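You operate a simulated robot arm through the tools that you are given. There is no shell and no other tool. Be economical: measure what you need, move in short steps, check, and stop when the job is done.

You are at the controls of a simulated robot arm. One attempt, no reset.

TASK
Change the pink pad on the wide heat sink for the blue pad.
Fine: open the grey clip, pink pad into the green tray, rub the smear off with the dark green brush, stand it back, lay the blue pad; leave the clip open. Set down upright: dark green brush. What is to be rubbed or washed off counts as gone when no trace of it is left.

The check looks at the end state, three seconds after you hand in, the way a careful person would. Anything else that was tipped, shoved, dropped, spilled or broken makes it a failure.

THE ROBOT
A 7-joint arm with a two-finger parallel gripper, fixed in place. Base frame: the origin is at the foot of the arm, x ahead of it, y to its left, z up; the work surface is at about z = 85. Units: cm, degrees, N and s.
With the tool pointing down near the work surface it reaches from about 30 to 70 cm from the base axis. Its first joint turns from -66.0 to 66.0 degrees. Payload 1.57 kg.
Tool frame: the origin (TCP) lies between the finger pads and is the grasp point; the fingertips stand 3 cm ahead of it; z points along the fingers, y is the line along which they close. The gripper opens to 11 cm. The fingers are 2.4 cm wide and 1.2 cm thick; the gripper's body (4.8 by 11.2 cm) begins 7.8 cm behind the TCP.
Orientation is that of the tool frame in the base frame, as a unit quaternion [x, y, z, w]. With the fingers straight down and closing along the base's y, the tool's x points along the base's -x, its y along +y and its z along -z.

THE INTERFACE
- The arm moves only by the tool servo_tool. Its argument "increments" is a list of rows, each a list of 7 numbers: the closure, from 0 (fully open) to 1 (shut), then the shift along the base's x, y, z in cm, then the turn, a rotation vector about the base's x, y, z in degrees. In form: [[gripper, tx, ty, tz, wx, wy, wz], ...]. A call has 1 to 20 rows; each row is the pose to reach, as a shift and turn from the pose commanded when the call began. A row lasts 0.2 s, in which the tool goes at most 5 cm and 8.6 degrees; a call with a longer step from one row to the next is refused whole, and so is a gripper value outside its range. A pose out of reach is approached as far as the arm can. The call stops where the force on the tool passes 40 N (or 10 N more than at its start, if that is more) or the arm is blocked; 0.2 s more then pass. Each finger travels about 10.8 cm/s and halts on what it meets, pressing with about 31 N; the grip force reading is that of the motor and also rises with nothing between the fingers. The clock runs only during rows and for 0.2 s after the last one: add rows that repeat a pose to give the fingers time. It gives the time, the measured TCP pose, the force on the tool (base axes), the opening and the grip force at its end, in the units of the frame above (readings bear some noise), with the torque about the TCP (base axes, N m) and any sound that the robot's microphone picked up.
- Cameras (640 x 400 px; columns grow to the right, rows downward): "scene" is fixed at [14.02, -37.94, 139.53]; the picture's right is [0.94, -0.34, 0.00], its down [-0.22, -0.60, -0.77] and it looks along [0.26, 0.72, -0.64] (base axes); focal length 264 px, centre (320, 200). "wrist" rides on the gripper at [7, 1.6, -14.1] in the tool frame; the picture's right is [-0.23, 0.97, 0.00], its down [-0.86, -0.20, -0.48] and it looks along [-0.47, -0.11, 0.88] (tool axes); focal length 222 px, centre (320, 200). There is no depth. A picture from a camera that has moved, and an enlarged one, comes with that camera's place and axes in the base frame and with its lens.
- snapshot(camera): a new picture of that camera. It takes no simulated time.
- enlarge(camera, box): a new picture of the part [left, top, right, bottom] of that camera's present view, enlarged. It takes no simulated time.
- job_done(): hands the job in; it is judged then, once.

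Work in short steps. Places have to be worked out from the pictures, the camera data and where the tool is seen: move nearer, look again, correct. Check each grasp and each placing, and mend what went wrong. You have 120 turns and 76 pictures in all, those below and enlarged ones among them. Open the gripper and draw the arm clear of the work before you hand the job in, unless the task says otherwise; then end with one line.

The tools are called after "Call:" as name(argument=value, ...) on one line, values as JSON. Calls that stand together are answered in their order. servo_tool: Moves the arm, as the interface text tells. Its arguments: {"type":"object","properties":{"increments":{"type":"array","items":{"type":"array","items":{"type":"number"}}}},"required":["increments"]} The other tools are called the same way: snapshot (camera) takes a picture; enlarge (camera, box) takes an enlarged picture of a part of a camera's view; job_done () hands the job in.

At the start:

```text
time_s: 0.0
position: [44.98, 6.63, 120.37]
orientation: [0.0, 1.0, -0.001, 0.0]
force: [0.3, 0.7, 0.0]
torque: [-0.01, -0.02, -0.03]
grip_width: 11.01
grasp_force: 0.0
```

scene: 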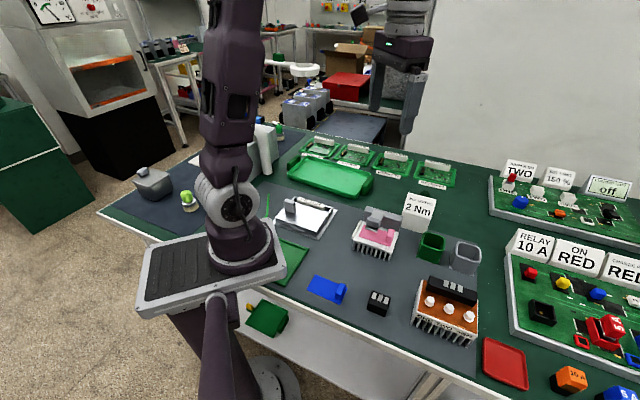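
wrist: 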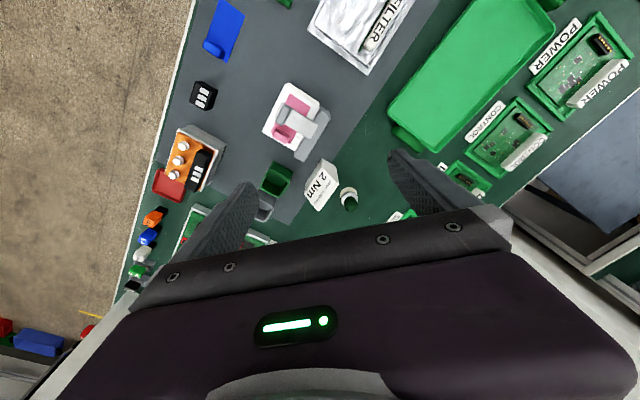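

I start by looking closer at the work area: heat sink with clip, blue pad, brush and green tray.

Call:
enlarge(camera="scene", box=[330, 180, 490, 280])

Call:
enlarge(camera="scene", box=[260, 120, 500, 270])

Call:
enlarge(camera="wrist", box=[160, 0, 400, 220])

```text
4.00 times, centred on (410, 230) of scene
camera zoom: at [14.02, -37.94, 139.53], right [0.94, -0.34, 0.0], down [-0.22, -0.6, -0.77], along [0.26, 0.72, -0.64], focal length 1056 px, centre (-40, 80)
```

zoom: 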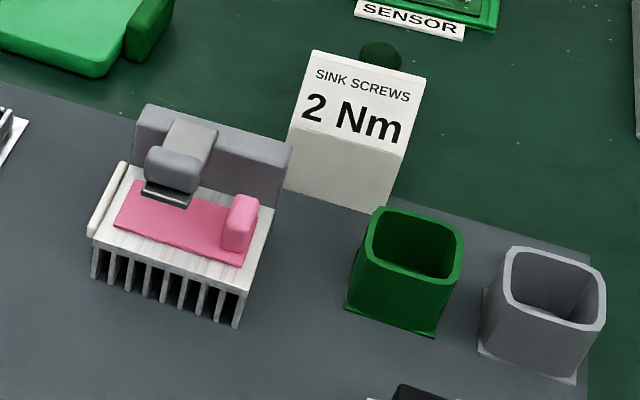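

```text
2.67 times, centred on (380, 195) of scene
camera zoom: at [14.02, -37.94, 139.53], right [0.94, -0.34, 0.0], down [-0.22, -0.6, -0.77], along [0.26, 0.72, -0.64], focal length 704 px, centre (160, 213)
```

zoom: 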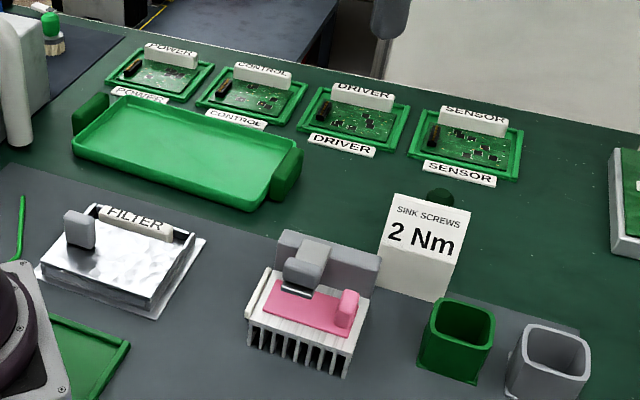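

```text
1.82 times, centred on (280, 110) of wrist
camera zoom: at [38.11, 8.29, 134.35], right [0.23, 0.97, 0.0], down [0.86, -0.2, 0.48], along [0.47, -0.11, -0.88], focal length 404 px, centre (393, 364)
```

zoom: 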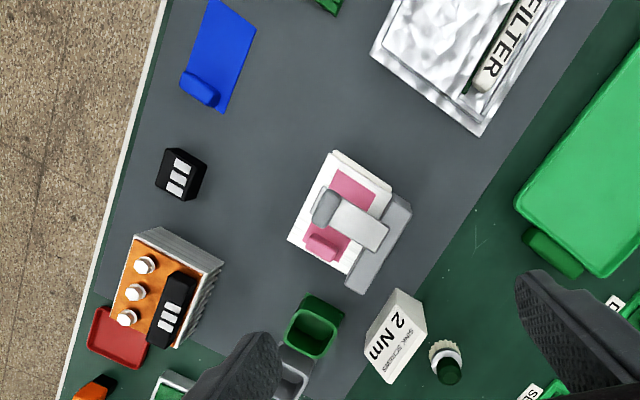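

Now the rest of the table: other tray/brush candidates.

Call:
enlarge(camera="scene", box=[90, 110, 330, 260])

Call:
enlarge(camera="scene", box=[240, 220, 540, 400])

Call:
enlarge(camera="scene", box=[470, 150, 640, 400])

```text
2.67 times, centred on (210, 185) of scene
camera zoom: at [14.02, -37.94, 139.53], right [0.94, -0.34, 0.0], down [-0.22, -0.6, -0.77], along [0.26, 0.72, -0.64], focal length 704 px, centre (613, 240)
```

zoom: 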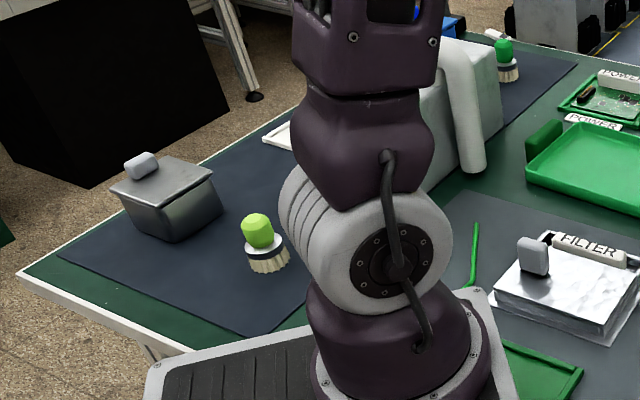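

```text
2.13 times, centred on (390, 310) of scene
camera zoom: at [14.02, -37.94, 139.53], right [0.94, -0.34, 0.0], down [-0.22, -0.6, -0.77], along [0.26, 0.72, -0.64], focal length 563 px, centre (171, -35)
```

zoom: 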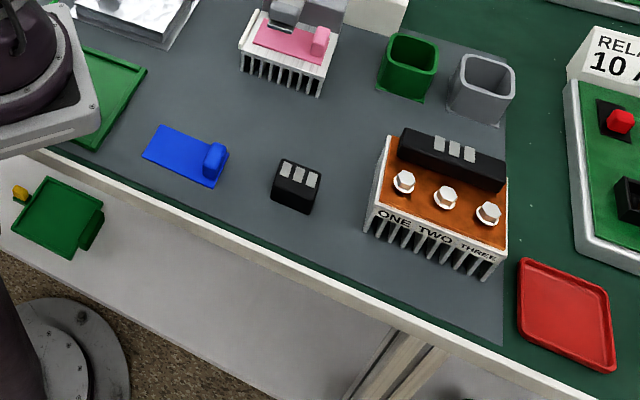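

```text
1.60 times, centred on (555, 275) of scene
camera zoom: at [14.02, -37.94, 139.53], right [0.94, -0.34, 0.0], down [-0.22, -0.6, -0.77], along [0.26, 0.72, -0.64], focal length 422 px, centre (-56, 80)
```

zoom: 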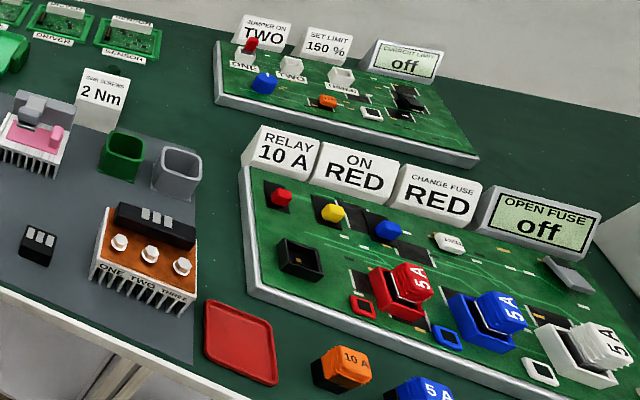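

The flat green thing near the robot's foot may also be a tray, so I move back and look at it from above with the wrist camera.

Call:
servo_tool(increments=[[0, -4, 0, 0, 0, 0, 0], [0, -8, 0, 0, 0, 0, 0], [0, -12, 0, 0, 0, 0, 0], [0, -12, 0, 0, 0, 0, 0]])

Call:
snapshot(camera="wrist")

```text
time_s: 1.0
position: [32.67, 6.6, 120.49]
orientation: [0.0, 1.0, 0.0, 0.001]
force: [0.5, 0.4, -0.8]
torque: [0.03, -0.01, -0.03]
grip_width: 10.99
grasp_force: 0.2
```

```text
67 pictures are left
camera wrist: at [25.91, 8.21, 134.57], right [0.23, 0.97, 0.0], down [0.86, -0.2, 0.48], along [0.47, -0.11, -0.88], focal length 222 px, centre (320, 200)
```

wrist: 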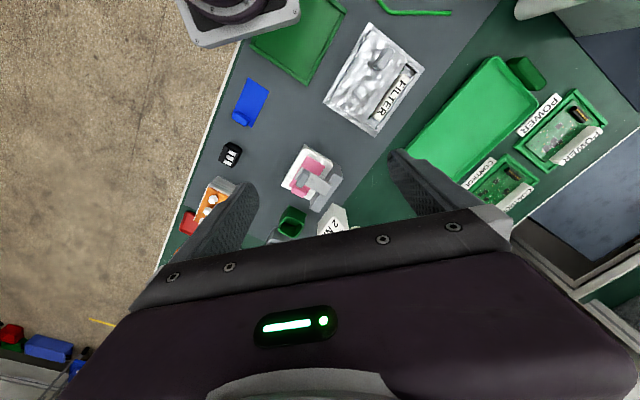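

Enlarge the two green candidates.

Call:
enlarge(camera="wrist", box=[230, 0, 390, 100])

Call:
enlarge(camera="wrist", box=[390, 40, 630, 220])

Call:
enlarge(camera="scene", box=[230, 180, 390, 280])

```text
4.00 times, centred on (310, 50) of wrist
camera zoom: at [25.91, 8.21, 134.57], right [0.23, 0.97, 0.0], down [0.86, -0.2, 0.48], along [0.47, -0.11, -0.88], focal length 888 px, centre (360, 800)
```

zoom: 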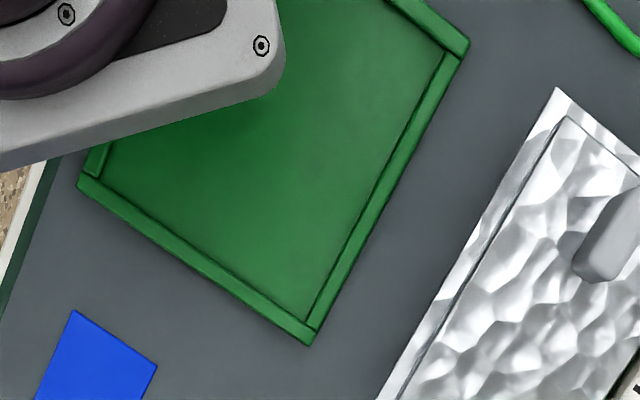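

```text
2.22 times, centred on (510, 130) of wrist
camera zoom: at [25.91, 8.21, 134.57], right [0.23, 0.97, 0.0], down [0.86, -0.2, 0.48], along [0.47, -0.11, -0.88], focal length 494 px, centre (-102, 356)
```

zoom: 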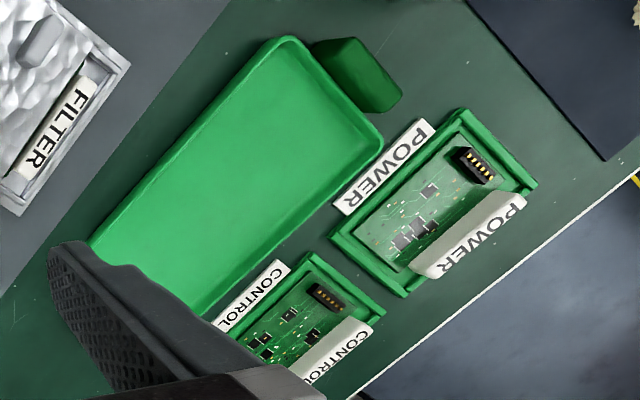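

```text
4.00 times, centred on (310, 230) of scene
camera zoom: at [14.02, -37.94, 139.53], right [0.94, -0.34, 0.0], down [-0.22, -0.6, -0.77], along [0.26, 0.72, -0.64], focal length 1056 px, centre (360, 80)
```

zoom: 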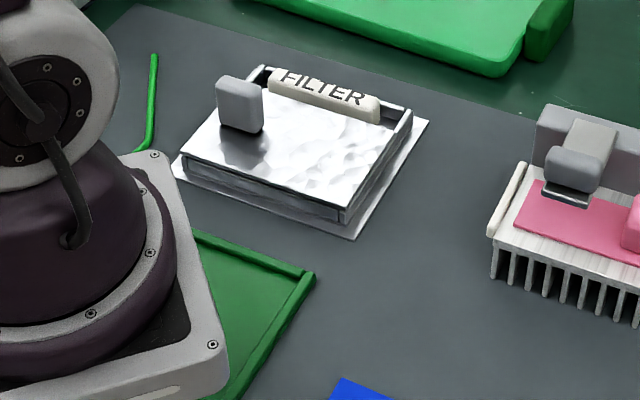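

The big handled green tray (centre about (44,35)) is the reachable tray; the other is a panel caught under the foot plate. Now closer to the heat sink (about (42,-1)) to study the clip.

Call:
servo_tool(increments=[[0, 0, -2, -4, 0, 0, 0], [0, 0, -4, -8, 0, 0, 0], [0, 0, -4.6, -12.5, 0, 0, 0], [0, 0, -4.6, -12.5, 0, 0, 0]])

Call:
snapshot(camera="wrist")

Call:
enlarge(camera="wrist", box=[220, 80, 460, 250])

```text
time_s: 2.0
position: [32.98, 2.28, 108.18]
orientation: [0.0, 1.0, 0.0, 0.0]
force: [0.0, -0.5, 0.1]
torque: [-0.02, 0.03, -0.03]
grip_width: 10.99
grasp_force: 0.1
```

```text
63 pictures are left
camera wrist: at [26.06, 3.74, 122.2], right [0.23, 0.97, 0.0], down [0.86, -0.2, 0.48], along [0.47, -0.11, -0.88], focal length 222 px, centre (320, 200)
```

wrist: 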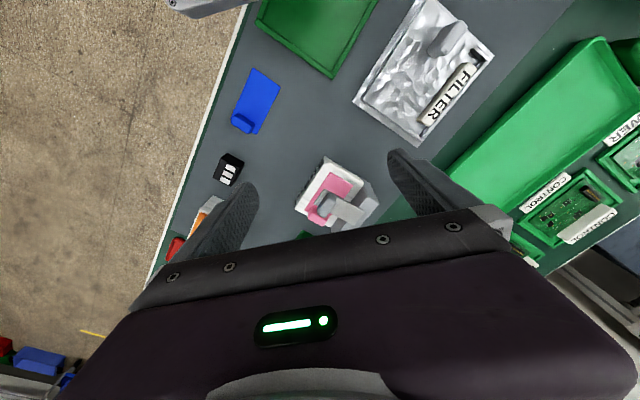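

```text
2.35 times, centred on (340, 165) of wrist
camera zoom: at [26.06, 3.74, 122.2], right [0.23, 0.97, 0.0], down [0.86, -0.2, 0.48], along [0.47, -0.11, -0.88], focal length 523 px, centre (273, 282)
```

zoom: 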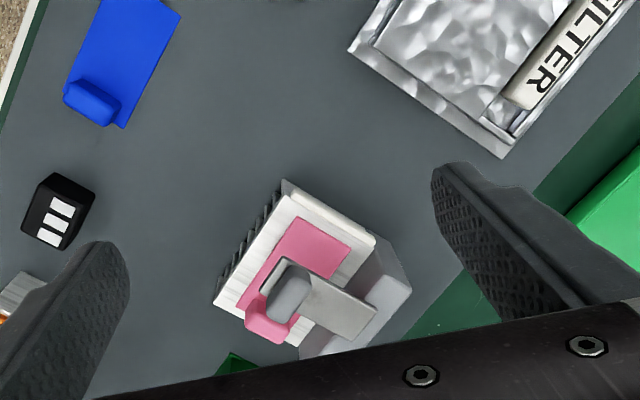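

Top of sink z≈88.6, rotated 45° (front edge (37.4,1.6)-(44.2,-5.3)); knob ≈(42,1,94), hinge near (45.5,5). I look more tightly at the clip and its surroundings.

Call:
enlarge(camera="scene", box=[348, 200, 412, 240])

Call:
enlarge(camera="wrist", box=[290, 145, 386, 235])

```text
10.00 times, centred on (380, 220) of scene
camera zoom: at [14.02, -37.94, 139.53], right [0.94, -0.34, 0.0], down [-0.22, -0.6, -0.77], along [0.26, 0.72, -0.64], focal length 2640 px, centre (-280, 0)
```

zoom: 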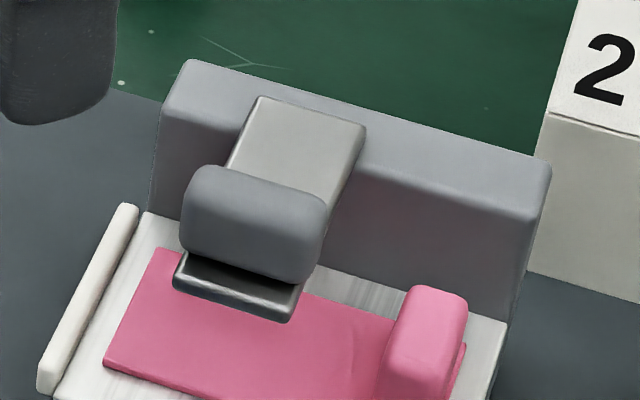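

```text
4.44 times, centred on (338, 190) of wrist
camera zoom: at [26.06, 3.74, 122.2], right [0.23, 0.97, 0.0], down [0.86, -0.2, 0.48], along [0.47, -0.11, -0.88], focal length 987 px, centre (240, 244)
```

zoom: 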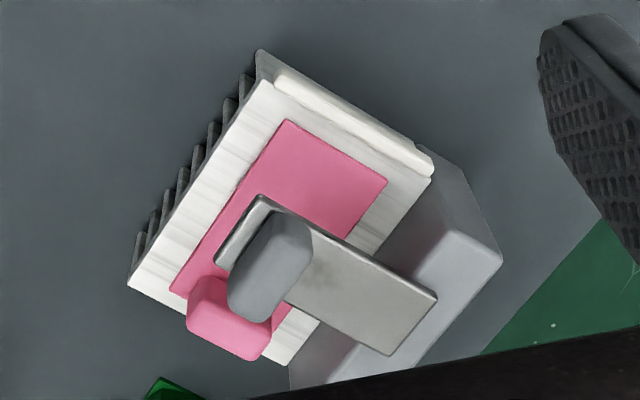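

The clip is a metal plate hinged on the rear block with a knob bar on top of its front end (along the 45° line). I turn the tool 45° so it closes along the knob bar, and move to a stand-off in front of it.

Call:
servo_tool(increments=[[0, 0.5, -1, 0, 0, 0, 7.5], [0, 1, -2, 0, 0, 0, 15], [0, 2, -3, 0, 0, 0, 22.5], [0, 3, -4, -1, 0, 0, 30], [0.3, 4, -5, -2, 0, 0, 37.5], [0.5, 4.7, -5.6, -3, 0, 0, 45], [0.5, 4.7, -5.6, -3, 0, 0, 45]])

Call:
servo_tool(increments=[[0.5, 0, 0, 0, 5.6, -5.6, 0], [0.5, 0, 0, 0, 11.2, -11.2, 0], [0.5, 0, 0, 0, 16.8, -16.8, 0], [0.5, 0, 0, -1, 22.4, -22.4, 0], [0.5, 0, 0, -3, 28, -28, 0], [0.5, 0, 0, -3, 28, -28, 0]])

Call:
snapshot(camera="wrist")

Call:
snapshot(camera="scene")

```text
time_s: 3.6
position: [37.52, -3.54, 104.74]
orientation: [-0.383, 0.924, -0.001, 0.0]
force: [-0.1, 0.6, -0.8]
torque: [0.02, -0.01, -0.02]
grip_width: 5.5
grasp_force: 0.1
```

```text
time_s: 5.0
position: [37.4, -3.45, 101.74]
orientation: [-0.359, 0.87, 0.129, 0.313]
force: [0.1, 0.3, 0.3]
torque: [0.01, -0.05, -0.01]
grip_width: 5.48
grasp_force: 0.0
```

```text
59 pictures are left
camera wrist: at [26.35, -12.44, 108.09], right [-0.56, 0.81, 0.15], down [0.39, 0.11, 0.91], along [0.73, 0.57, -0.38], focal length 222 px, centre (320, 200)
```

wrist: 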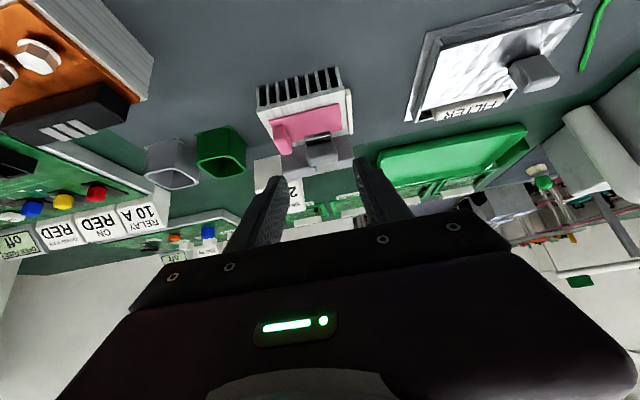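

```text
58 pictures are left
```

scene: 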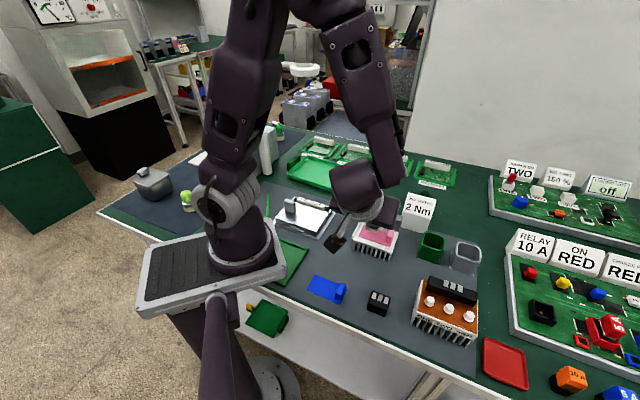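

Enlarge the wrist view to see fingers vs knob.

Call:
enlarge(camera="wrist", box=[220, 50, 420, 250])

```text
2.00 times, centred on (320, 150) of wrist
camera zoom: at [26.35, -12.44, 108.09], right [-0.56, 0.81, 0.15], down [0.39, 0.11, 0.91], along [0.73, 0.57, -0.38], focal length 444 px, centre (320, 300)
```

zoom: 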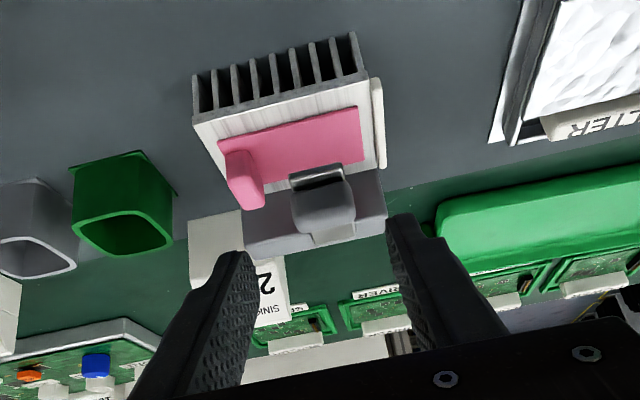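

Alignment looks right: knob sits midway between fingers. Advance along the tool axis to straddle the knob, without closing yet.

Call:
servo_tool(increments=[[0.5, 1.5, 1.4, -2.2, 0, 0, 0], [0.5, 3, 2.8, -4.5, 0, 0, 0], [0.5, 3.8, 3.6, -5.7, 0, 0, 0], [0.5, 4.3, 4.1, -6.6, 0, 0, 0], [0.5, 4.3, 4.1, -6.6, 0, 0, 0]])

Call:
enlarge(camera="wrist", box=[220, 50, 420, 250])

Call:
enlarge(camera="scene", box=[320, 180, 420, 260])

```text
time_s: 6.2
position: [41.69, 0.78, 95.31]
orientation: [-0.36, 0.87, 0.129, 0.313]
force: [0.0, 0.1, -0.3]
torque: [-0.01, 0.04, 0.01]
grip_width: 5.52
grasp_force: 0.0
```

```text
2.00 times, centred on (320, 150) of wrist
camera zoom: at [30.61, -8.37, 101.61], right [-0.56, 0.81, 0.14], down [0.39, 0.11, 0.91], along [0.73, 0.57, -0.38], focal length 444 px, centre (320, 300)
```

zoom: 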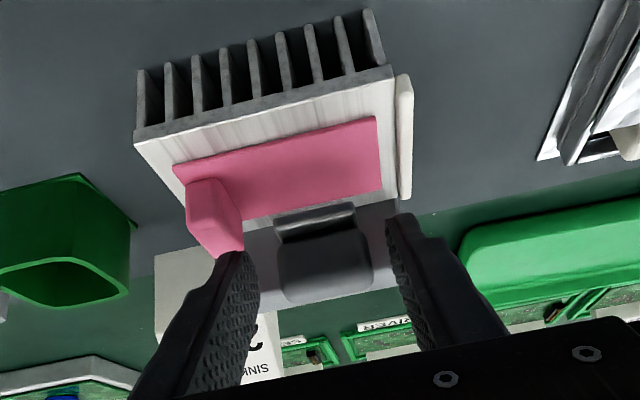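

```text
5.00 times, centred on (370, 220) of scene
camera zoom: at [14.02, -37.94, 139.53], right [0.94, -0.34, 0.0], down [-0.22, -0.6, -0.77], along [0.26, 0.72, -0.64], focal length 1320 px, centre (70, 100)
```

zoom: 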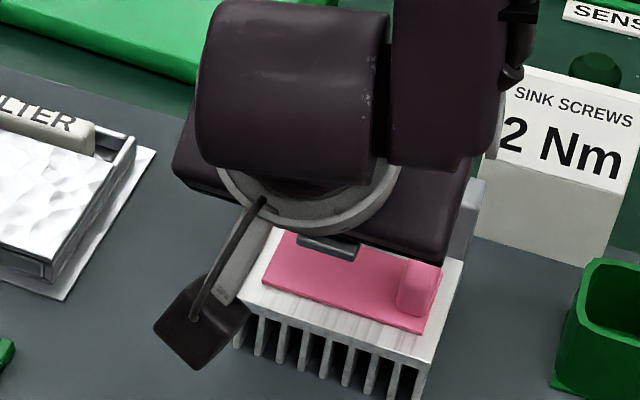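

The knob lies between the finger pads; close on it.

Call:
servo_tool(increments=[[0.62, 0, 0, 0, 0, 0, 0], [0.7, 0, 0, 0, 0, 0, 0], [0.8, 0, 0, 0, 0, 0, 0], [0.8, 0, 0, 0, 0, 0, 0]])

Call:
enlarge(camera="wrist", box=[220, 50, 420, 250])

```text
time_s: 7.2
position: [41.76, 0.78, 95.35]
orientation: [-0.361, 0.869, 0.131, 0.312]
force: [-10.8, 13.0, -2.6]
torque: [-0.09, 0.08, -0.03]
grip_width: 3.7
grasp_force: 9.0
```

```text
2.00 times, centred on (320, 150) of wrist
camera zoom: at [30.55, -8.32, 101.63], right [-0.57, 0.81, 0.15], down [0.39, 0.11, 0.91], along [0.73, 0.57, -0.38], focal length 444 px, centre (320, 300)
```

zoom: 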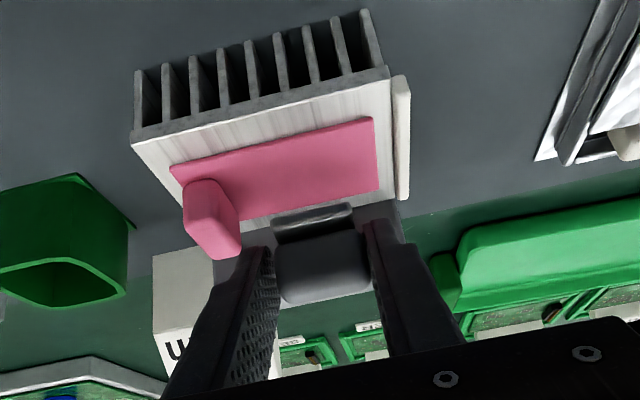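

Gripping at 3.7 cm but with a ~17 N side force; shift the tool slightly along the reaction to centre it.

Call:
servo_tool(increments=[[0.8, -0.15, 0.15, 0, 0, 0, 0], [0.85, -0.15, 0.15, 0, 0, 0, 0], [0.85, -0.15, 0.15, 0, 0, 0, 0]])

```text
time_s: 8.0
position: [41.62, 0.9, 95.25]
orientation: [-0.361, 0.869, 0.131, 0.313]
force: [-19.4, 6.7, 9.6]
torque: [-0.03, -0.03, 0.02]
grip_width: 3.35
grasp_force: 41.5
```

Firm grip now. First a small 8° opening arc about the hinge to test whether it turns.

Call:
servo_tool(increments=[[0.85, 0.15, 0.15, 0.42, -2.8, 2.8, 0], [0.85, 0.31, 0.31, 0.85, -5.6, 5.6, 0], [0.85, 0.31, 0.31, 0.85, -5.6, 5.6, 0]])

Call:
enlarge(camera="wrist", box=[220, 50, 420, 250])

```text
time_s: 8.8
position: [41.96, 1.15, 96.1]
orientation: [-0.369, 0.889, 0.106, 0.251]
force: [-31.2, 4.6, 15.2]
torque: [0.57, -0.02, -0.11]
grip_width: 3.36
grasp_force: 41.9
```

```text
2.00 times, centred on (320, 150) of wrist
camera zoom: at [31.43, -7.21, 104.34], right [-0.55, 0.82, 0.12], down [0.48, 0.2, 0.86], along [0.68, 0.53, -0.5], focal length 444 px, centre (320, 300)
```

zoom: 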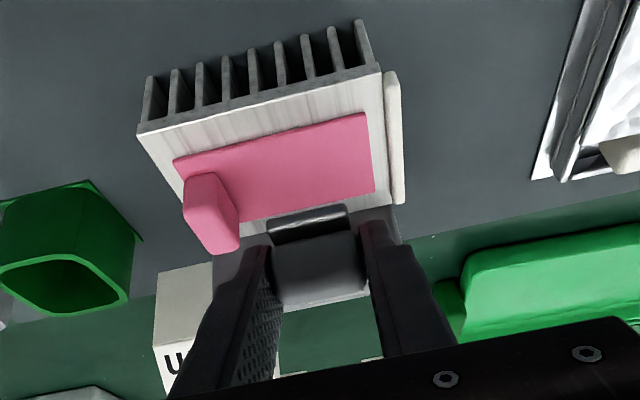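

The lever appears to follow, but side force persists; relax it by shifting along the reaction.

Call:
servo_tool(increments=[[0.85, -0.3, 0.05, 0.15, 0, 0, 0], [0.85, -0.3, 0.05, 0.15, 0, 0, 0]])

Call:
enlarge(camera="scene", box=[340, 190, 420, 250])

```text
time_s: 9.6
position: [41.96, 1.14, 96.22]
orientation: [-0.369, 0.888, 0.104, 0.254]
force: [12.6, 7.7, -17.3]
torque: [-0.28, 0.49, -0.22]
grip_width: 3.35
grasp_force: 41.4
stopped in row 2: the force on the tool passed its limit at 45 N (the readings are from after the stop); the commanded pose is now the measured one
```

```text
6.67 times, centred on (380, 220) of scene
camera zoom: at [14.08, -37.92, 139.53], right [0.94, -0.34, 0.0], down [-0.22, -0.6, -0.77], along [0.26, 0.72, -0.64], focal length 1760 px, centre (-80, 67)
```

zoom: 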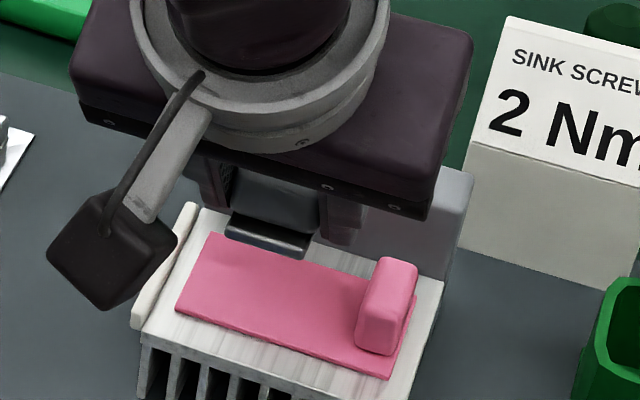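

The plate's front edge has risen about 1 cm while the sink stayed put, so the hinge works. I continue with a lighter grip so the knob can self-align.

Call:
servo_tool(increments=[[0.73, 0, 0, 0, 0, 0, 0], [0.73, 0.25, 0.25, 0.5, -3.5, 3.5, 0], [0.73, 0.52, 0.52, 0.98, -7, 7, 0], [0.73, 0.52, 0.52, 0.98, -7, 7, 0]])

```text
time_s: 10.6
position: [42.31, 1.62, 97.26]
orientation: [-0.376, 0.907, 0.071, 0.176]
force: [8.0, -3.2, -1.7]
torque: [-0.15, -0.22, 0.65]
grip_width: 3.36
grasp_force: 41.6
```

Forces are low; continue the arc by 16°.

Call:
servo_tool(increments=[[0.73, 0.25, 0.25, 0.36, -2.8, 2.8, 0], [0.73, 0.5, 0.5, 0.69, -5.6, 5.6, 0], [0.73, 0.78, 0.78, 1.0, -8.5, 8.5, 0], [0.73, 1.07, 1.07, 1.27, -11.3, 11.3, 0], [0.73, 1.07, 1.07, 1.27, -11.3, 11.3, 0]])

Call:
enlarge(camera="scene", box=[324, 180, 420, 240])

```text
time_s: 11.1
position: [42.66, 1.96, 97.71]
orientation: [-0.379, 0.915, 0.051, 0.13]
force: [-6.7, -6.2, 12.1]
torque: [0.27, -0.01, 0.07]
grip_width: 3.34
grasp_force: 41.0
stopped in row 2: the force on the tool passed its limit at 44 N (the readings are from after the stop); the commanded pose is now the measured one
```

```text
6.67 times, centred on (372, 210) of scene
camera zoom: at [13.99, -37.96, 139.53], right [0.94, -0.34, 0.0], down [-0.22, -0.6, -0.77], along [0.26, 0.73, -0.64], focal length 1760 px, centre (-27, 133)
```

zoom: 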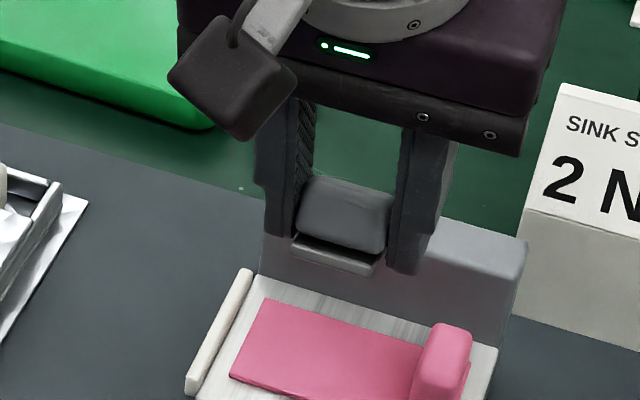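

The plate is lifting. I continue slower with slightly less closure and a corrected hinge (46.5,5.7,93.1).

Call:
servo_tool(increments=[[0.7, 0, 0, 0, 0, 0, 0], [0.7, 0.12, 0.12, 0.2, -1.4, 1.4, 0], [0.7, 0.24, 0.24, 0.38, -2.8, 2.8, 0], [0.7, 0.36, 0.36, 0.55, -4.2, 4.2, 0], [0.7, 0.49, 0.49, 0.7, -5.6, 5.6, 0], [0.7, 0.49, 0.49, 0.7, -5.6, 5.6, 0]])

```text
time_s: 12.5
position: [43.22, 2.39, 98.4]
orientation: [-0.382, 0.922, 0.025, 0.063]
force: [2.4, -1.4, 0.1]
torque: [0.06, -0.01, 0.0]
grip_width: 3.45
grasp_force: 0.5
```

Grip force is near zero; check whether the lever is still held.

Call:
enlarge(camera="scene", box=[324, 180, 420, 240])

```text
6.67 times, centred on (372, 210) of scene
camera zoom: at [14.03, -37.94, 139.53], right [0.94, -0.34, 0.0], down [-0.22, -0.6, -0.77], along [0.26, 0.72, -0.64], focal length 1760 px, centre (-27, 133)
```

zoom: 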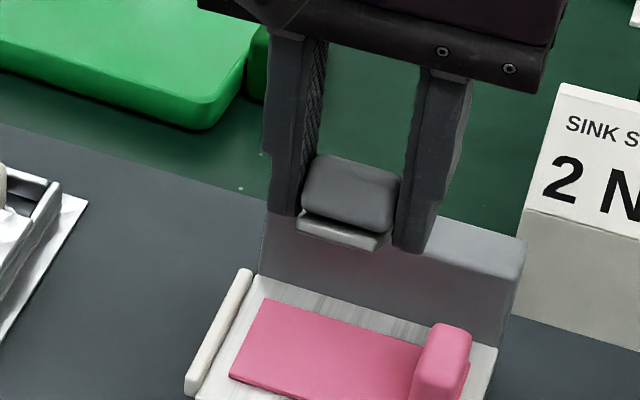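

Still held with free pivot. Continue the arc 32° further.

Call:
servo_tool(increments=[[0.7, 0.27, 0.27, 0.31, -2.8, 2.8, 0], [0.7, 0.55, 0.55, 0.6, -5.6, 5.6, 0], [0.7, 0.85, 0.85, 0.85, -8.5, 8.5, 0], [0.7, 1.16, 1.16, 1.08, -11.3, 11.3, 0], [0.7, 1.48, 1.48, 1.27, -14.1, 14.1, 0], [0.7, 1.81, 1.81, 1.44, -17, 17, 0], [0.7, 2.15, 2.15, 1.56, -19.8, 19.8, 0], [0.7, 2.49, 2.49, 1.66, -22.6, 22.6, 0], [0.7, 2.49, 2.49, 1.66, -22.6, 22.6, 0]])

Call:
enlarge(camera="scene", box=[324, 170, 420, 230])

```text
time_s: 14.5
position: [45.62, 4.91, 100.14]
orientation: [-0.374, 0.903, -0.081, -0.193]
force: [-1.1, 0.9, 0.1]
torque: [0.03, 0.04, -0.06]
grip_width: 3.45
grasp_force: 0.4
```

```text
6.67 times, centred on (372, 200) of scene
camera zoom: at [14.02, -37.93, 139.53], right [0.94, -0.34, 0.0], down [-0.22, -0.6, -0.77], along [0.26, 0.72, -0.64], focal length 1760 px, centre (-27, 200)
```

zoom: 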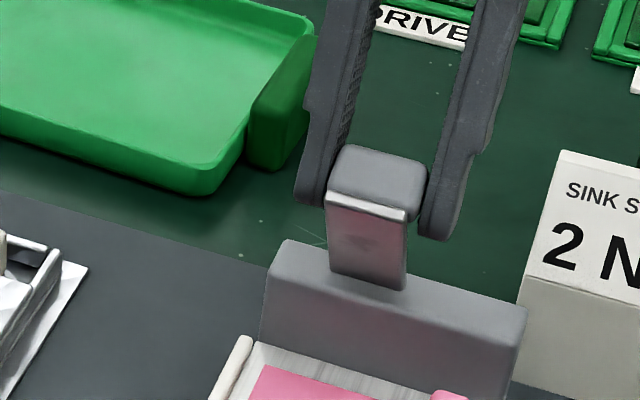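

Lever now about 65° open. Continue another 16° with rotation, then push it a little further back.

Call:
servo_tool(increments=[[0.7, 0.35, 0.35, 0.04, -2.8, 2.8, 0], [0.7, 0.7, 0.7, 0.07, -5.6, 5.6, 0], [0.7, 1.05, 1.05, 0.07, -8.5, 8.5, 0], [0.7, 1.41, 1.41, 0.05, -11.3, 11.3, 0], [0.7, 1.75, 1.75, -0.05, -14.1, 14.1, 0], [0.7, 2.1, 2.1, -0.18, -17, 17, 0], [0.7, 2.1, 2.1, -0.18, -17, 17, 0]])

Call:
enlarge(camera="scene", box=[324, 170, 420, 230])

```text
time_s: 16.1
position: [47.75, 7.03, 99.98]
orientation: [-0.351, 0.843, -0.157, -0.376]
force: [0.4, 1.0, -1.2]
torque: [0.04, -0.02, -0.02]
grip_width: 3.42
grasp_force: 0.6
```

```text
6.67 times, centred on (372, 200) of scene
camera zoom: at [14.02, -37.93, 139.53], right [0.94, -0.34, 0.0], down [-0.22, -0.6, -0.77], along [0.26, 0.72, -0.64], focal length 1760 px, centre (-27, 200)
```

zoom: 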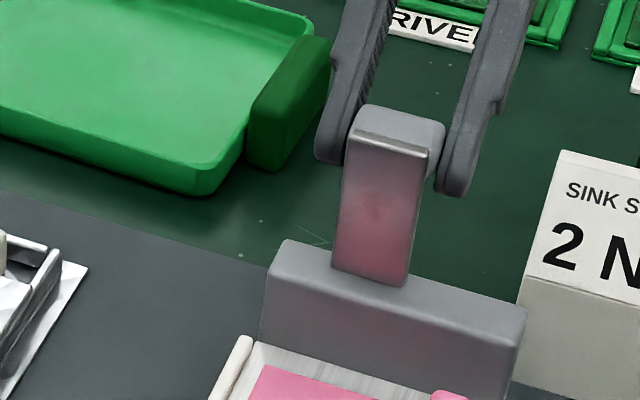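

Near vertical now. Push further back without more tool rotation.

Call:
servo_tool(increments=[[0.7, 0.35, 0.35, -0.1, 0, 0, 0], [0.7, 0.7, 0.7, -0.25, 0, 0, 0], [0.7, 1.05, 1.05, -0.45, 0, 0, 0], [0.7, 1.4, 1.4, -0.7, 0, 0, 0], [0.7, 1.7, 1.7, -0.95, 0, 0, 0]])

Call:
enlarge(camera="scene", box=[324, 170, 420, 230])

```text
time_s: 17.3
position: [49.35, 8.79, 98.96]
orientation: [-0.35, 0.843, -0.158, -0.376]
force: [-0.5, -3.5, 1.7]
torque: [-0.01, -0.01, -0.02]
grip_width: 3.52
grasp_force: 1.4
```

```text
6.67 times, centred on (372, 200) of scene
camera zoom: at [14.02, -37.95, 139.53], right [0.94, -0.34, 0.0], down [-0.22, -0.6, -0.77], along [0.26, 0.72, -0.64], focal length 1760 px, centre (-27, 200)
```

zoom: 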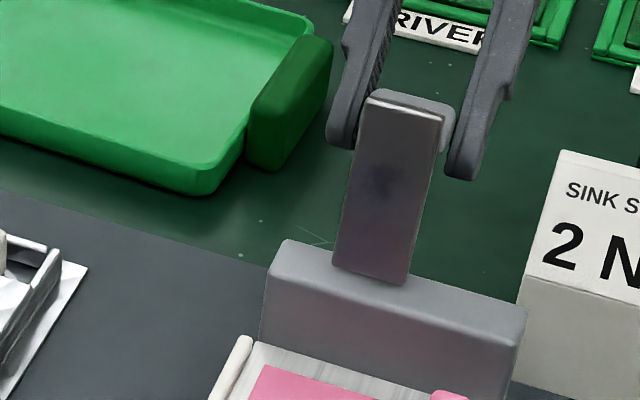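

Past vertical now. Release, back off along the tool axis and see whether the lever stays.

Call:
servo_tool(increments=[[0.6, 0, 0, 0, 0, 0, 0], [0.45, 0, 0, 0, 0, 0, 0], [0.45, 1, 1, 1.5, 0, 0, 0], [0.45, 2, 2, 3.1, 0, 0, 0], [0.45, 3, 3, 5, 0, 0, 0], [0.45, 3, 3, 8, 0, 0, 0], [0.45, 3, 3, 8, 0, 0, 0]])

Call:
enlarge(camera="scene", box=[316, 160, 428, 230])

```text
time_s: 18.9
position: [50.46, 9.68, 100.66]
orientation: [-0.35, 0.844, -0.157, -0.376]
force: [0.4, 0.6, 0.0]
torque: [0.01, -0.02, 0.01]
grip_width: 6.08
grasp_force: 0.0
out of reach, approached as far as the arm can: row 4, 5, 6, 7
```

```text
5.71 times, centred on (372, 195) of scene
camera zoom: at [14.02, -37.94, 139.53], right [0.94, -0.34, 0.0], down [-0.22, -0.6, -0.77], along [0.26, 0.72, -0.64], focal length 1509 px, centre (23, 229)
```

zoom: 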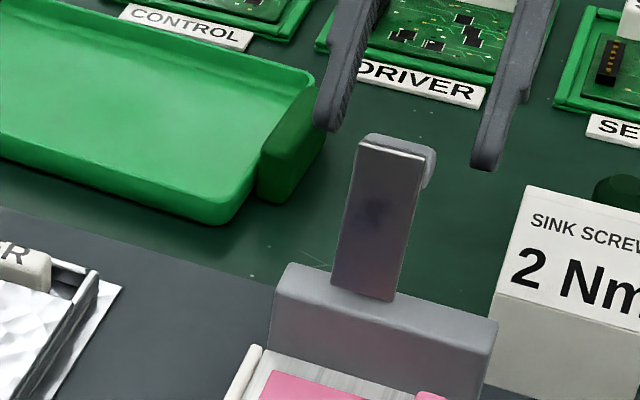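

The lever stays open. Un-tilt the tool and rise.

Call:
servo_tool(increments=[[0.45, 0.2, 0.2, 0.3, 5.2, -5.2, 0], [0.45, 0.2, 0.2, 1, 10.4, -10.4, 0], [0.45, 0.2, 0.2, 2.5, 15.6, -15.6, 0], [0.45, 0, 0, 4.5, 20.8, -20.8, 0], [0.45, 0, 0, 6.5, 26, -26, 0], [0.45, 0, 0, 8, 31.2, -31.2, 0], [0.45, 0, 0, 8, 31.2, -31.2, 0]])

```text
time_s: 20.5
position: [50.63, 9.34, 108.74]
orientation: [-0.382, 0.924, -0.014, -0.029]
force: [0.1, -0.6, 0.2]
torque: [0.01, 0.02, -0.06]
grip_width: 6.06
grasp_force: 0.1
```

Now go above the pink pad's tab (≈(45.8,-1.5)), squaring the residual tilt, and look.

Call:
servo_tool(increments=[[0.45, -1, -3, 0, 2.6, -2.6, 0], [0.45, -2.5, -6.5, -1, 2.6, -2.6, 0], [0.45, -4.8, -10.8, -3, 2.6, -2.6, 0], [0.45, -4.8, -10.8, -6.7, 2.6, -2.6, 0], [0.45, -4.8, -10.8, -6.7, 2.6, -2.6, 0]])

Call:
snapshot(camera="wrist")

Call:
enlarge(camera="scene", box=[330, 180, 442, 250])

```text
refused: row 3 steps farther than a row can; nothing moved
```

```text
45 pictures are left
camera wrist: at [45.29, 6.27, 123.17], right [-0.53, 0.85, -0.02], down [0.77, 0.49, 0.42], along [0.37, 0.21, -0.91], focal length 222 px, centre (320, 200)
```

wrist: 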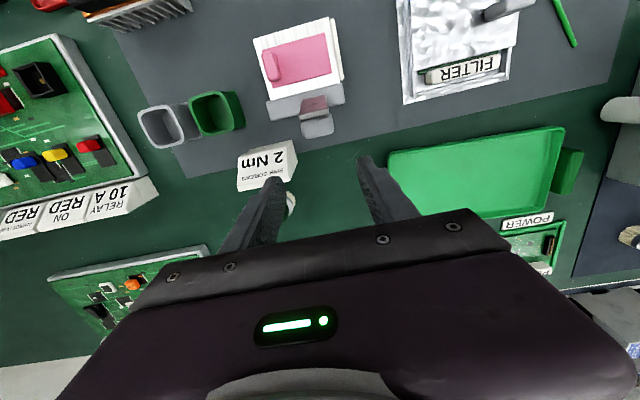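

```text
5.71 times, centred on (386, 215) of scene
camera zoom: at [14.02, -37.94, 139.53], right [0.94, -0.34, 0.0], down [-0.22, -0.6, -0.77], along [0.26, 0.72, -0.64], focal length 1509 px, centre (-57, 114)
```

zoom: 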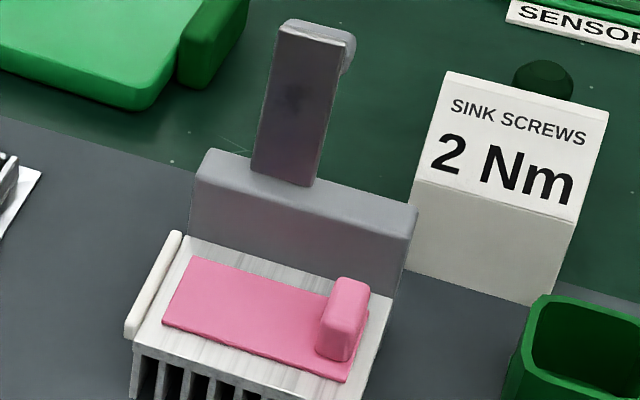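

Clip fully open. Tab confirmed at (45.8,-1.47); pad centre ≈(43,1.3). Go above the tab in shorter steps.

Call:
servo_tool(increments=[[0.45, -1, -3, 0, 2.6, -2.6, 0], [0.45, -2.5, -6.5, 0, 2.6, -2.6, 0], [0.45, -4.0, -9.5, -2, 2.6, -2.6, 0], [0.45, -4.8, -10.8, -5, 2.6, -2.6, 0], [0.6, -4.8, -10.8, -9, 2.6, -2.6, 0], [0.6, -4.8, -10.8, -11, 2.6, -2.6, 0], [0.6, -4.8, -10.8, -11, 2.6, -2.6, 0]])

Call:
enlarge(camera="wrist", box=[220, 80, 420, 240])

Call:
enlarge(camera="scene", box=[330, 180, 442, 250])

```text
time_s: 22.1
position: [45.48, -1.18, 97.41]
orientation: [-0.382, 0.924, -0.003, -0.002]
force: [0.5, -0.3, -0.3]
torque: [-0.03, 0.01, -0.01]
grip_width: 4.39
grasp_force: 0.1
```

```text
2.50 times, centred on (320, 160) of wrist
camera zoom: at [39.62, -4.9, 111.55], right [-0.53, 0.85, 0.0], down [0.75, 0.47, 0.47], along [0.41, 0.25, -0.88], focal length 555 px, centre (320, 300)
```

zoom: 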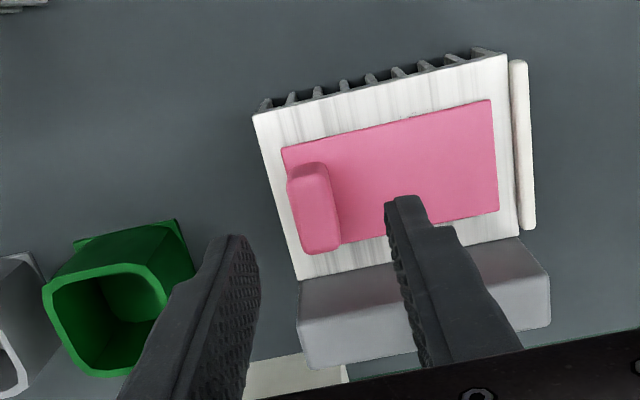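

```text
5.71 times, centred on (386, 215) of scene
camera zoom: at [14.02, -37.94, 139.53], right [0.94, -0.34, 0.0], down [-0.22, -0.6, -0.77], along [0.26, 0.72, -0.64], focal length 1509 px, centre (-57, 114)
```

zoom: 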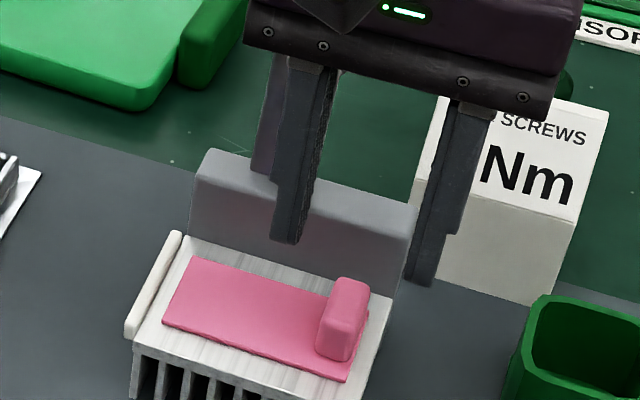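

Tab centre ≈(46.05,-1.3). Descend to straddle it with tips just above the pad.

Call:
servo_tool(increments=[[0.6, 0.5, -0.15, -1.5, 0, 0, 0], [0.6, 0.5, -0.15, -3.2, 0, 0, 0], [0.6, 0.5, -0.15, -4.5, 0, 0, 0], [0.6, 0.5, -0.15, -4.9, 0, 0, 0], [0.6, 0.5, -0.15, -4.9, 0, 0, 0]])

Call:
enlarge(camera="scene", box=[330, 180, 442, 250])

```text
time_s: 23.3
position: [46.12, -1.38, 92.69]
orientation: [-0.382, 0.924, -0.003, -0.002]
force: [-0.1, -0.5, 0.3]
torque: [0.04, -0.01, -0.02]
grip_width: 4.41
grasp_force: 0.0
```

```text
5.71 times, centred on (386, 215) of scene
camera zoom: at [14.02, -37.94, 139.53], right [0.94, -0.34, 0.0], down [-0.22, -0.6, -0.77], along [0.26, 0.72, -0.64], focal length 1509 px, centre (-57, 114)
```

zoom: 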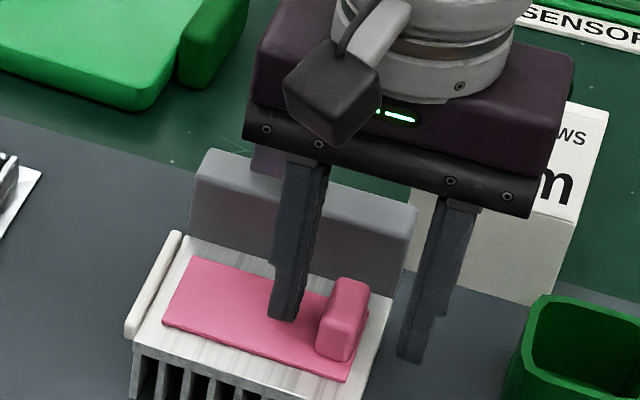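

Slightly off centre (tab nearer the left finger); shift 0.35 cm and close.

Call:
servo_tool(increments=[[0.6, -0.25, 0.25, -0.2, 0, 0, 0], [0.75, -0.25, 0.25, -0.2, 0, 0, 0], [0.85, -0.25, 0.25, -0.2, 0, 0, 0], [0.92, -0.25, 0.25, -0.2, 0, 0, 0], [0.92, -0.25, 0.25, -0.2, 0, 0, 0]])

```text
time_s: 24.5
position: [45.87, -1.17, 92.45]
orientation: [-0.383, 0.924, -0.003, -0.001]
force: [0.4, 0.4, 1.4]
torque: [0.06, 0.04, -0.06]
grip_width: 1.45
grasp_force: 30.9
```

Gripped (1.45 cm wide, balanced). Lift straight up gently.

Call:
servo_tool(increments=[[0.92, 0, 0, 0.5, 0, 0, 0], [0.92, 0, 0, 1.5, 0, 0, 0], [0.92, 0, 0, 4, 0, 0, 0], [0.92, -0.5, -0.5, 8, 0, 0, 0], [0.92, -0.5, -0.5, 13, 0, 0, 0], [0.92, -0.5, -0.5, 13, 0, 0, 0]])

Call:
snapshot(camera="wrist")

Call:
enlarge(camera="scene", box=[314, 140, 442, 250])

```text
time_s: 25.9
position: [45.15, -1.67, 105.64]
orientation: [-0.383, 0.924, -0.003, -0.001]
force: [-0.2, -0.3, -0.2]
torque: [-0.01, 0.0, -0.03]
grip_width: 1.44
grasp_force: 30.6
```

```text
40 pictures are left
camera wrist: at [39.32, -5.46, 119.6], right [-0.53, 0.85, 0.0], down [0.75, 0.47, 0.48], along [0.41, 0.25, -0.88], focal length 222 px, centre (320, 200)
```

wrist: 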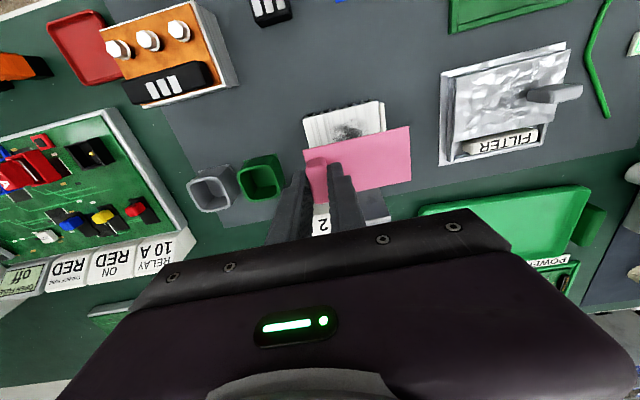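

```text
3.64 times, centred on (378, 195) of scene
camera zoom: at [14.02, -37.94, 139.53], right [0.94, -0.34, 0.0], down [-0.22, -0.6, -0.77], along [0.26, 0.72, -0.64], focal length 960 px, centre (109, 218)
```

zoom: 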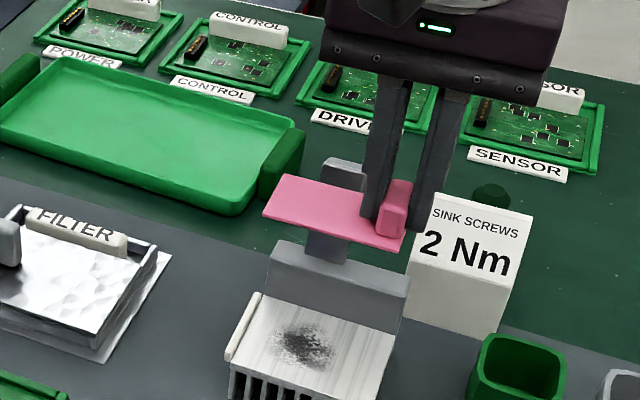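

Pad lifted cleanly; the smear is visible at the sink's centre. Carry the pad to above the green tray (centre ≈(44,33)).

Call:
servo_tool(increments=[[0.92, 0, 1, 3, 0, 0, 0], [0.92, 0, 5, 4, 0, 0, 0], [0.92, 0.2, 9.5, 4, 0, 0, 0], [0.92, 0.4, 14, 4, 0, 0, 0], [0.92, 0.7, 18.5, 4, 0, 0, 0], [0.92, 1, 23, 4, 0, 0, 0], [0.92, 1.3, 27.5, 3, 0, 0, 0], [0.92, 1.6, 31, 0, 0, 0, 0], [0.92, 1.6, 32.2, -3, 0, 0, 0], [0.92, 1.6, 32.2, -6, 0, 0, 0], [0.92, 1.6, 32.2, -6, 0, 0, 0]])

Call:
snapshot(camera="wrist")

Call:
enlarge(camera="scene", box=[260, 100, 440, 220])

```text
time_s: 28.3
position: [46.96, 30.37, 99.57]
orientation: [-0.383, 0.924, -0.003, -0.001]
force: [0.4, 0.5, 0.0]
torque: [0.03, -0.02, 0.03]
grip_width: 1.46
grasp_force: 30.6
```

```text
38 pictures are left
camera wrist: at [41.1, 26.74, 113.73], right [-0.53, 0.85, 0.0], down [0.75, 0.47, 0.47], along [0.41, 0.25, -0.88], focal length 222 px, centre (320, 200)
```

wrist: 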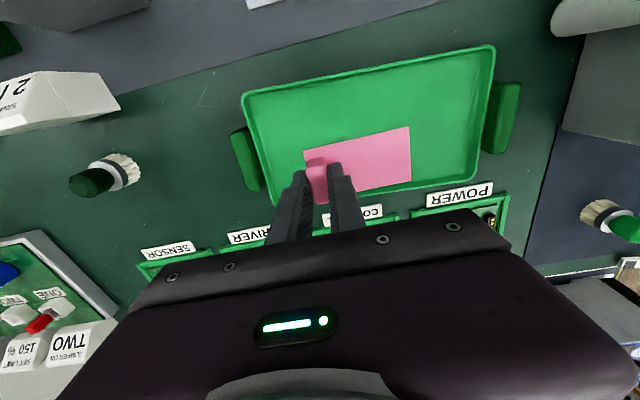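

```text
3.33 times, centred on (350, 160) of scene
camera zoom: at [14.02, -37.94, 139.53], right [0.94, -0.34, 0.0], down [-0.22, -0.6, -0.77], along [0.26, 0.72, -0.64], focal length 880 px, centre (220, 333)
```

zoom: 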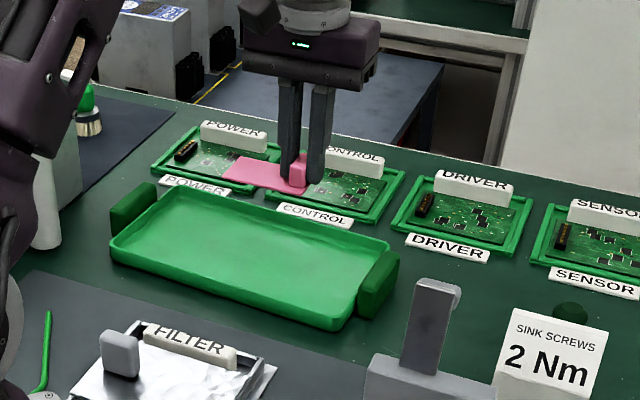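

Pad is over the tray; shift 1.5 cm to centre it and lower near the floor.

Call:
servo_tool(increments=[[0.92, -0.8, -0.2, -3, 0, 0, 0], [0.92, -1.5, -0.4, -6, 0, 0, 0], [0.92, -1.5, -0.4, -8, 0, 0, 0], [0.92, -1.5, -0.4, -9, 0, 0, 0], [0.92, -1.5, -0.4, -9, 0, 0, 0]])

Call:
servo_tool(increments=[[0.92, 0, 0, -0.3, 0, 0, 0], [0.92, 0, 0, -0.6, 0, 0, 0], [0.92, 0, 0, -0.8, 0, 0, 0], [0.92, 0, 0, -0.8, 0, 0, 0]])

Call:
enlarge(camera="scene", box=[270, 120, 400, 200])

```text
time_s: 29.5
position: [45.71, 30.17, 90.77]
orientation: [-0.382, 0.924, -0.002, -0.002]
force: [-0.1, 0.0, -1.1]
torque: [0.0, 0.08, 0.03]
grip_width: 1.43
grasp_force: 30.6
```

```text
time_s: 30.5
position: [45.38, 30.11, 89.79]
orientation: [-0.383, 0.924, -0.003, -0.003]
force: [-0.2, -0.3, -1.0]
torque: [0.01, -0.01, -0.02]
grip_width: 1.45
grasp_force: 30.5
```

```text
4.92 times, centred on (335, 160) of scene
camera zoom: at [14.02, -37.94, 139.53], right [0.94, -0.34, 0.0], down [-0.22, -0.6, -0.77], along [0.26, 0.72, -0.64], focal length 1300 px, centre (246, 397)
```

zoom: 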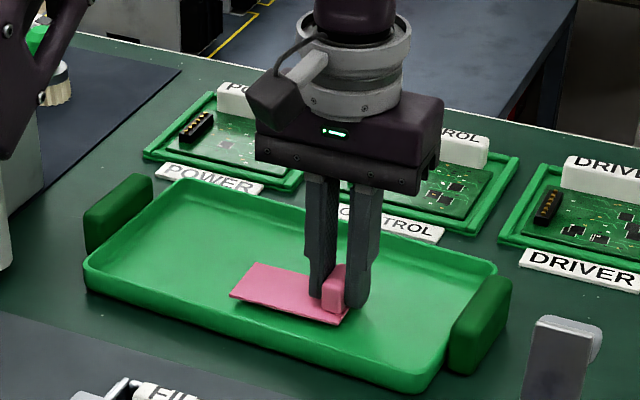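

Pad is just above the tray floor; ease down until contact and then release.

Call:
servo_tool(increments=[[0.92, 0, 0, -0.2, 0, 0, 0], [0.92, 0, 0, -0.4, 0, 0, 0], [0.92, 0, 0, -0.4, 0, 0, 0]])

```text
time_s: 31.3
position: [45.34, 30.12, 89.37]
orientation: [-0.383, 0.924, -0.002, -0.002]
force: [-0.5, 0.0, 0.1]
torque: [0.0, 0.0, 0.0]
grip_width: 1.46
grasp_force: 31.0
```

Call:
servo_tool(increments=[[0.92, 0, 0, -0.15, 0, 0, 0], [0.92, 0, 0, -0.25, 0, 0, 0], [0.85, 0, 0, -0.25, 0, 0, 0], [0.75, 0, 0, -0.25, 0, 0, 0], [0.75, 0, 0, 0.5, 0, 0, 0], [0.75, 0, 0, 4, 0, 0, 0], [0.75, 0, 0, 9, 0, 0, 0], [0.75, 0, 0, 13, 0, 0, 0], [0.75, 0, 0, 13, 0, 0, 0]])

Call:
snapshot(camera="wrist")

```text
time_s: 33.3
position: [45.2, 30.25, 102.52]
orientation: [-0.383, 0.924, -0.002, -0.001]
force: [0.5, -0.5, -0.9]
torque: [0.02, 0.02, -0.02]
grip_width: 2.74
grasp_force: 0.0
```

```text
35 pictures are left
camera wrist: at [39.36, 26.52, 116.54], right [-0.53, 0.85, 0.0], down [0.75, 0.47, 0.48], along [0.41, 0.25, -0.88], focal length 222 px, centre (320, 200)
```

wrist: 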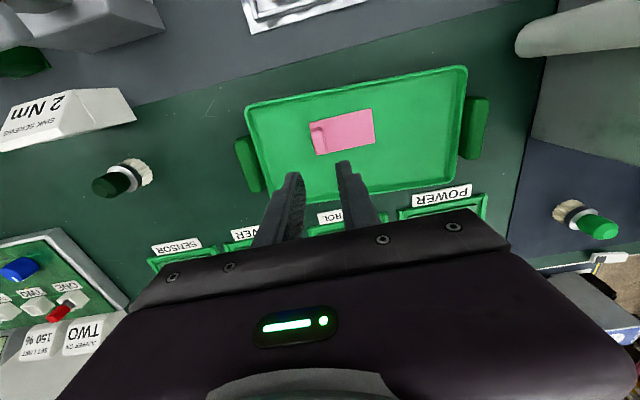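

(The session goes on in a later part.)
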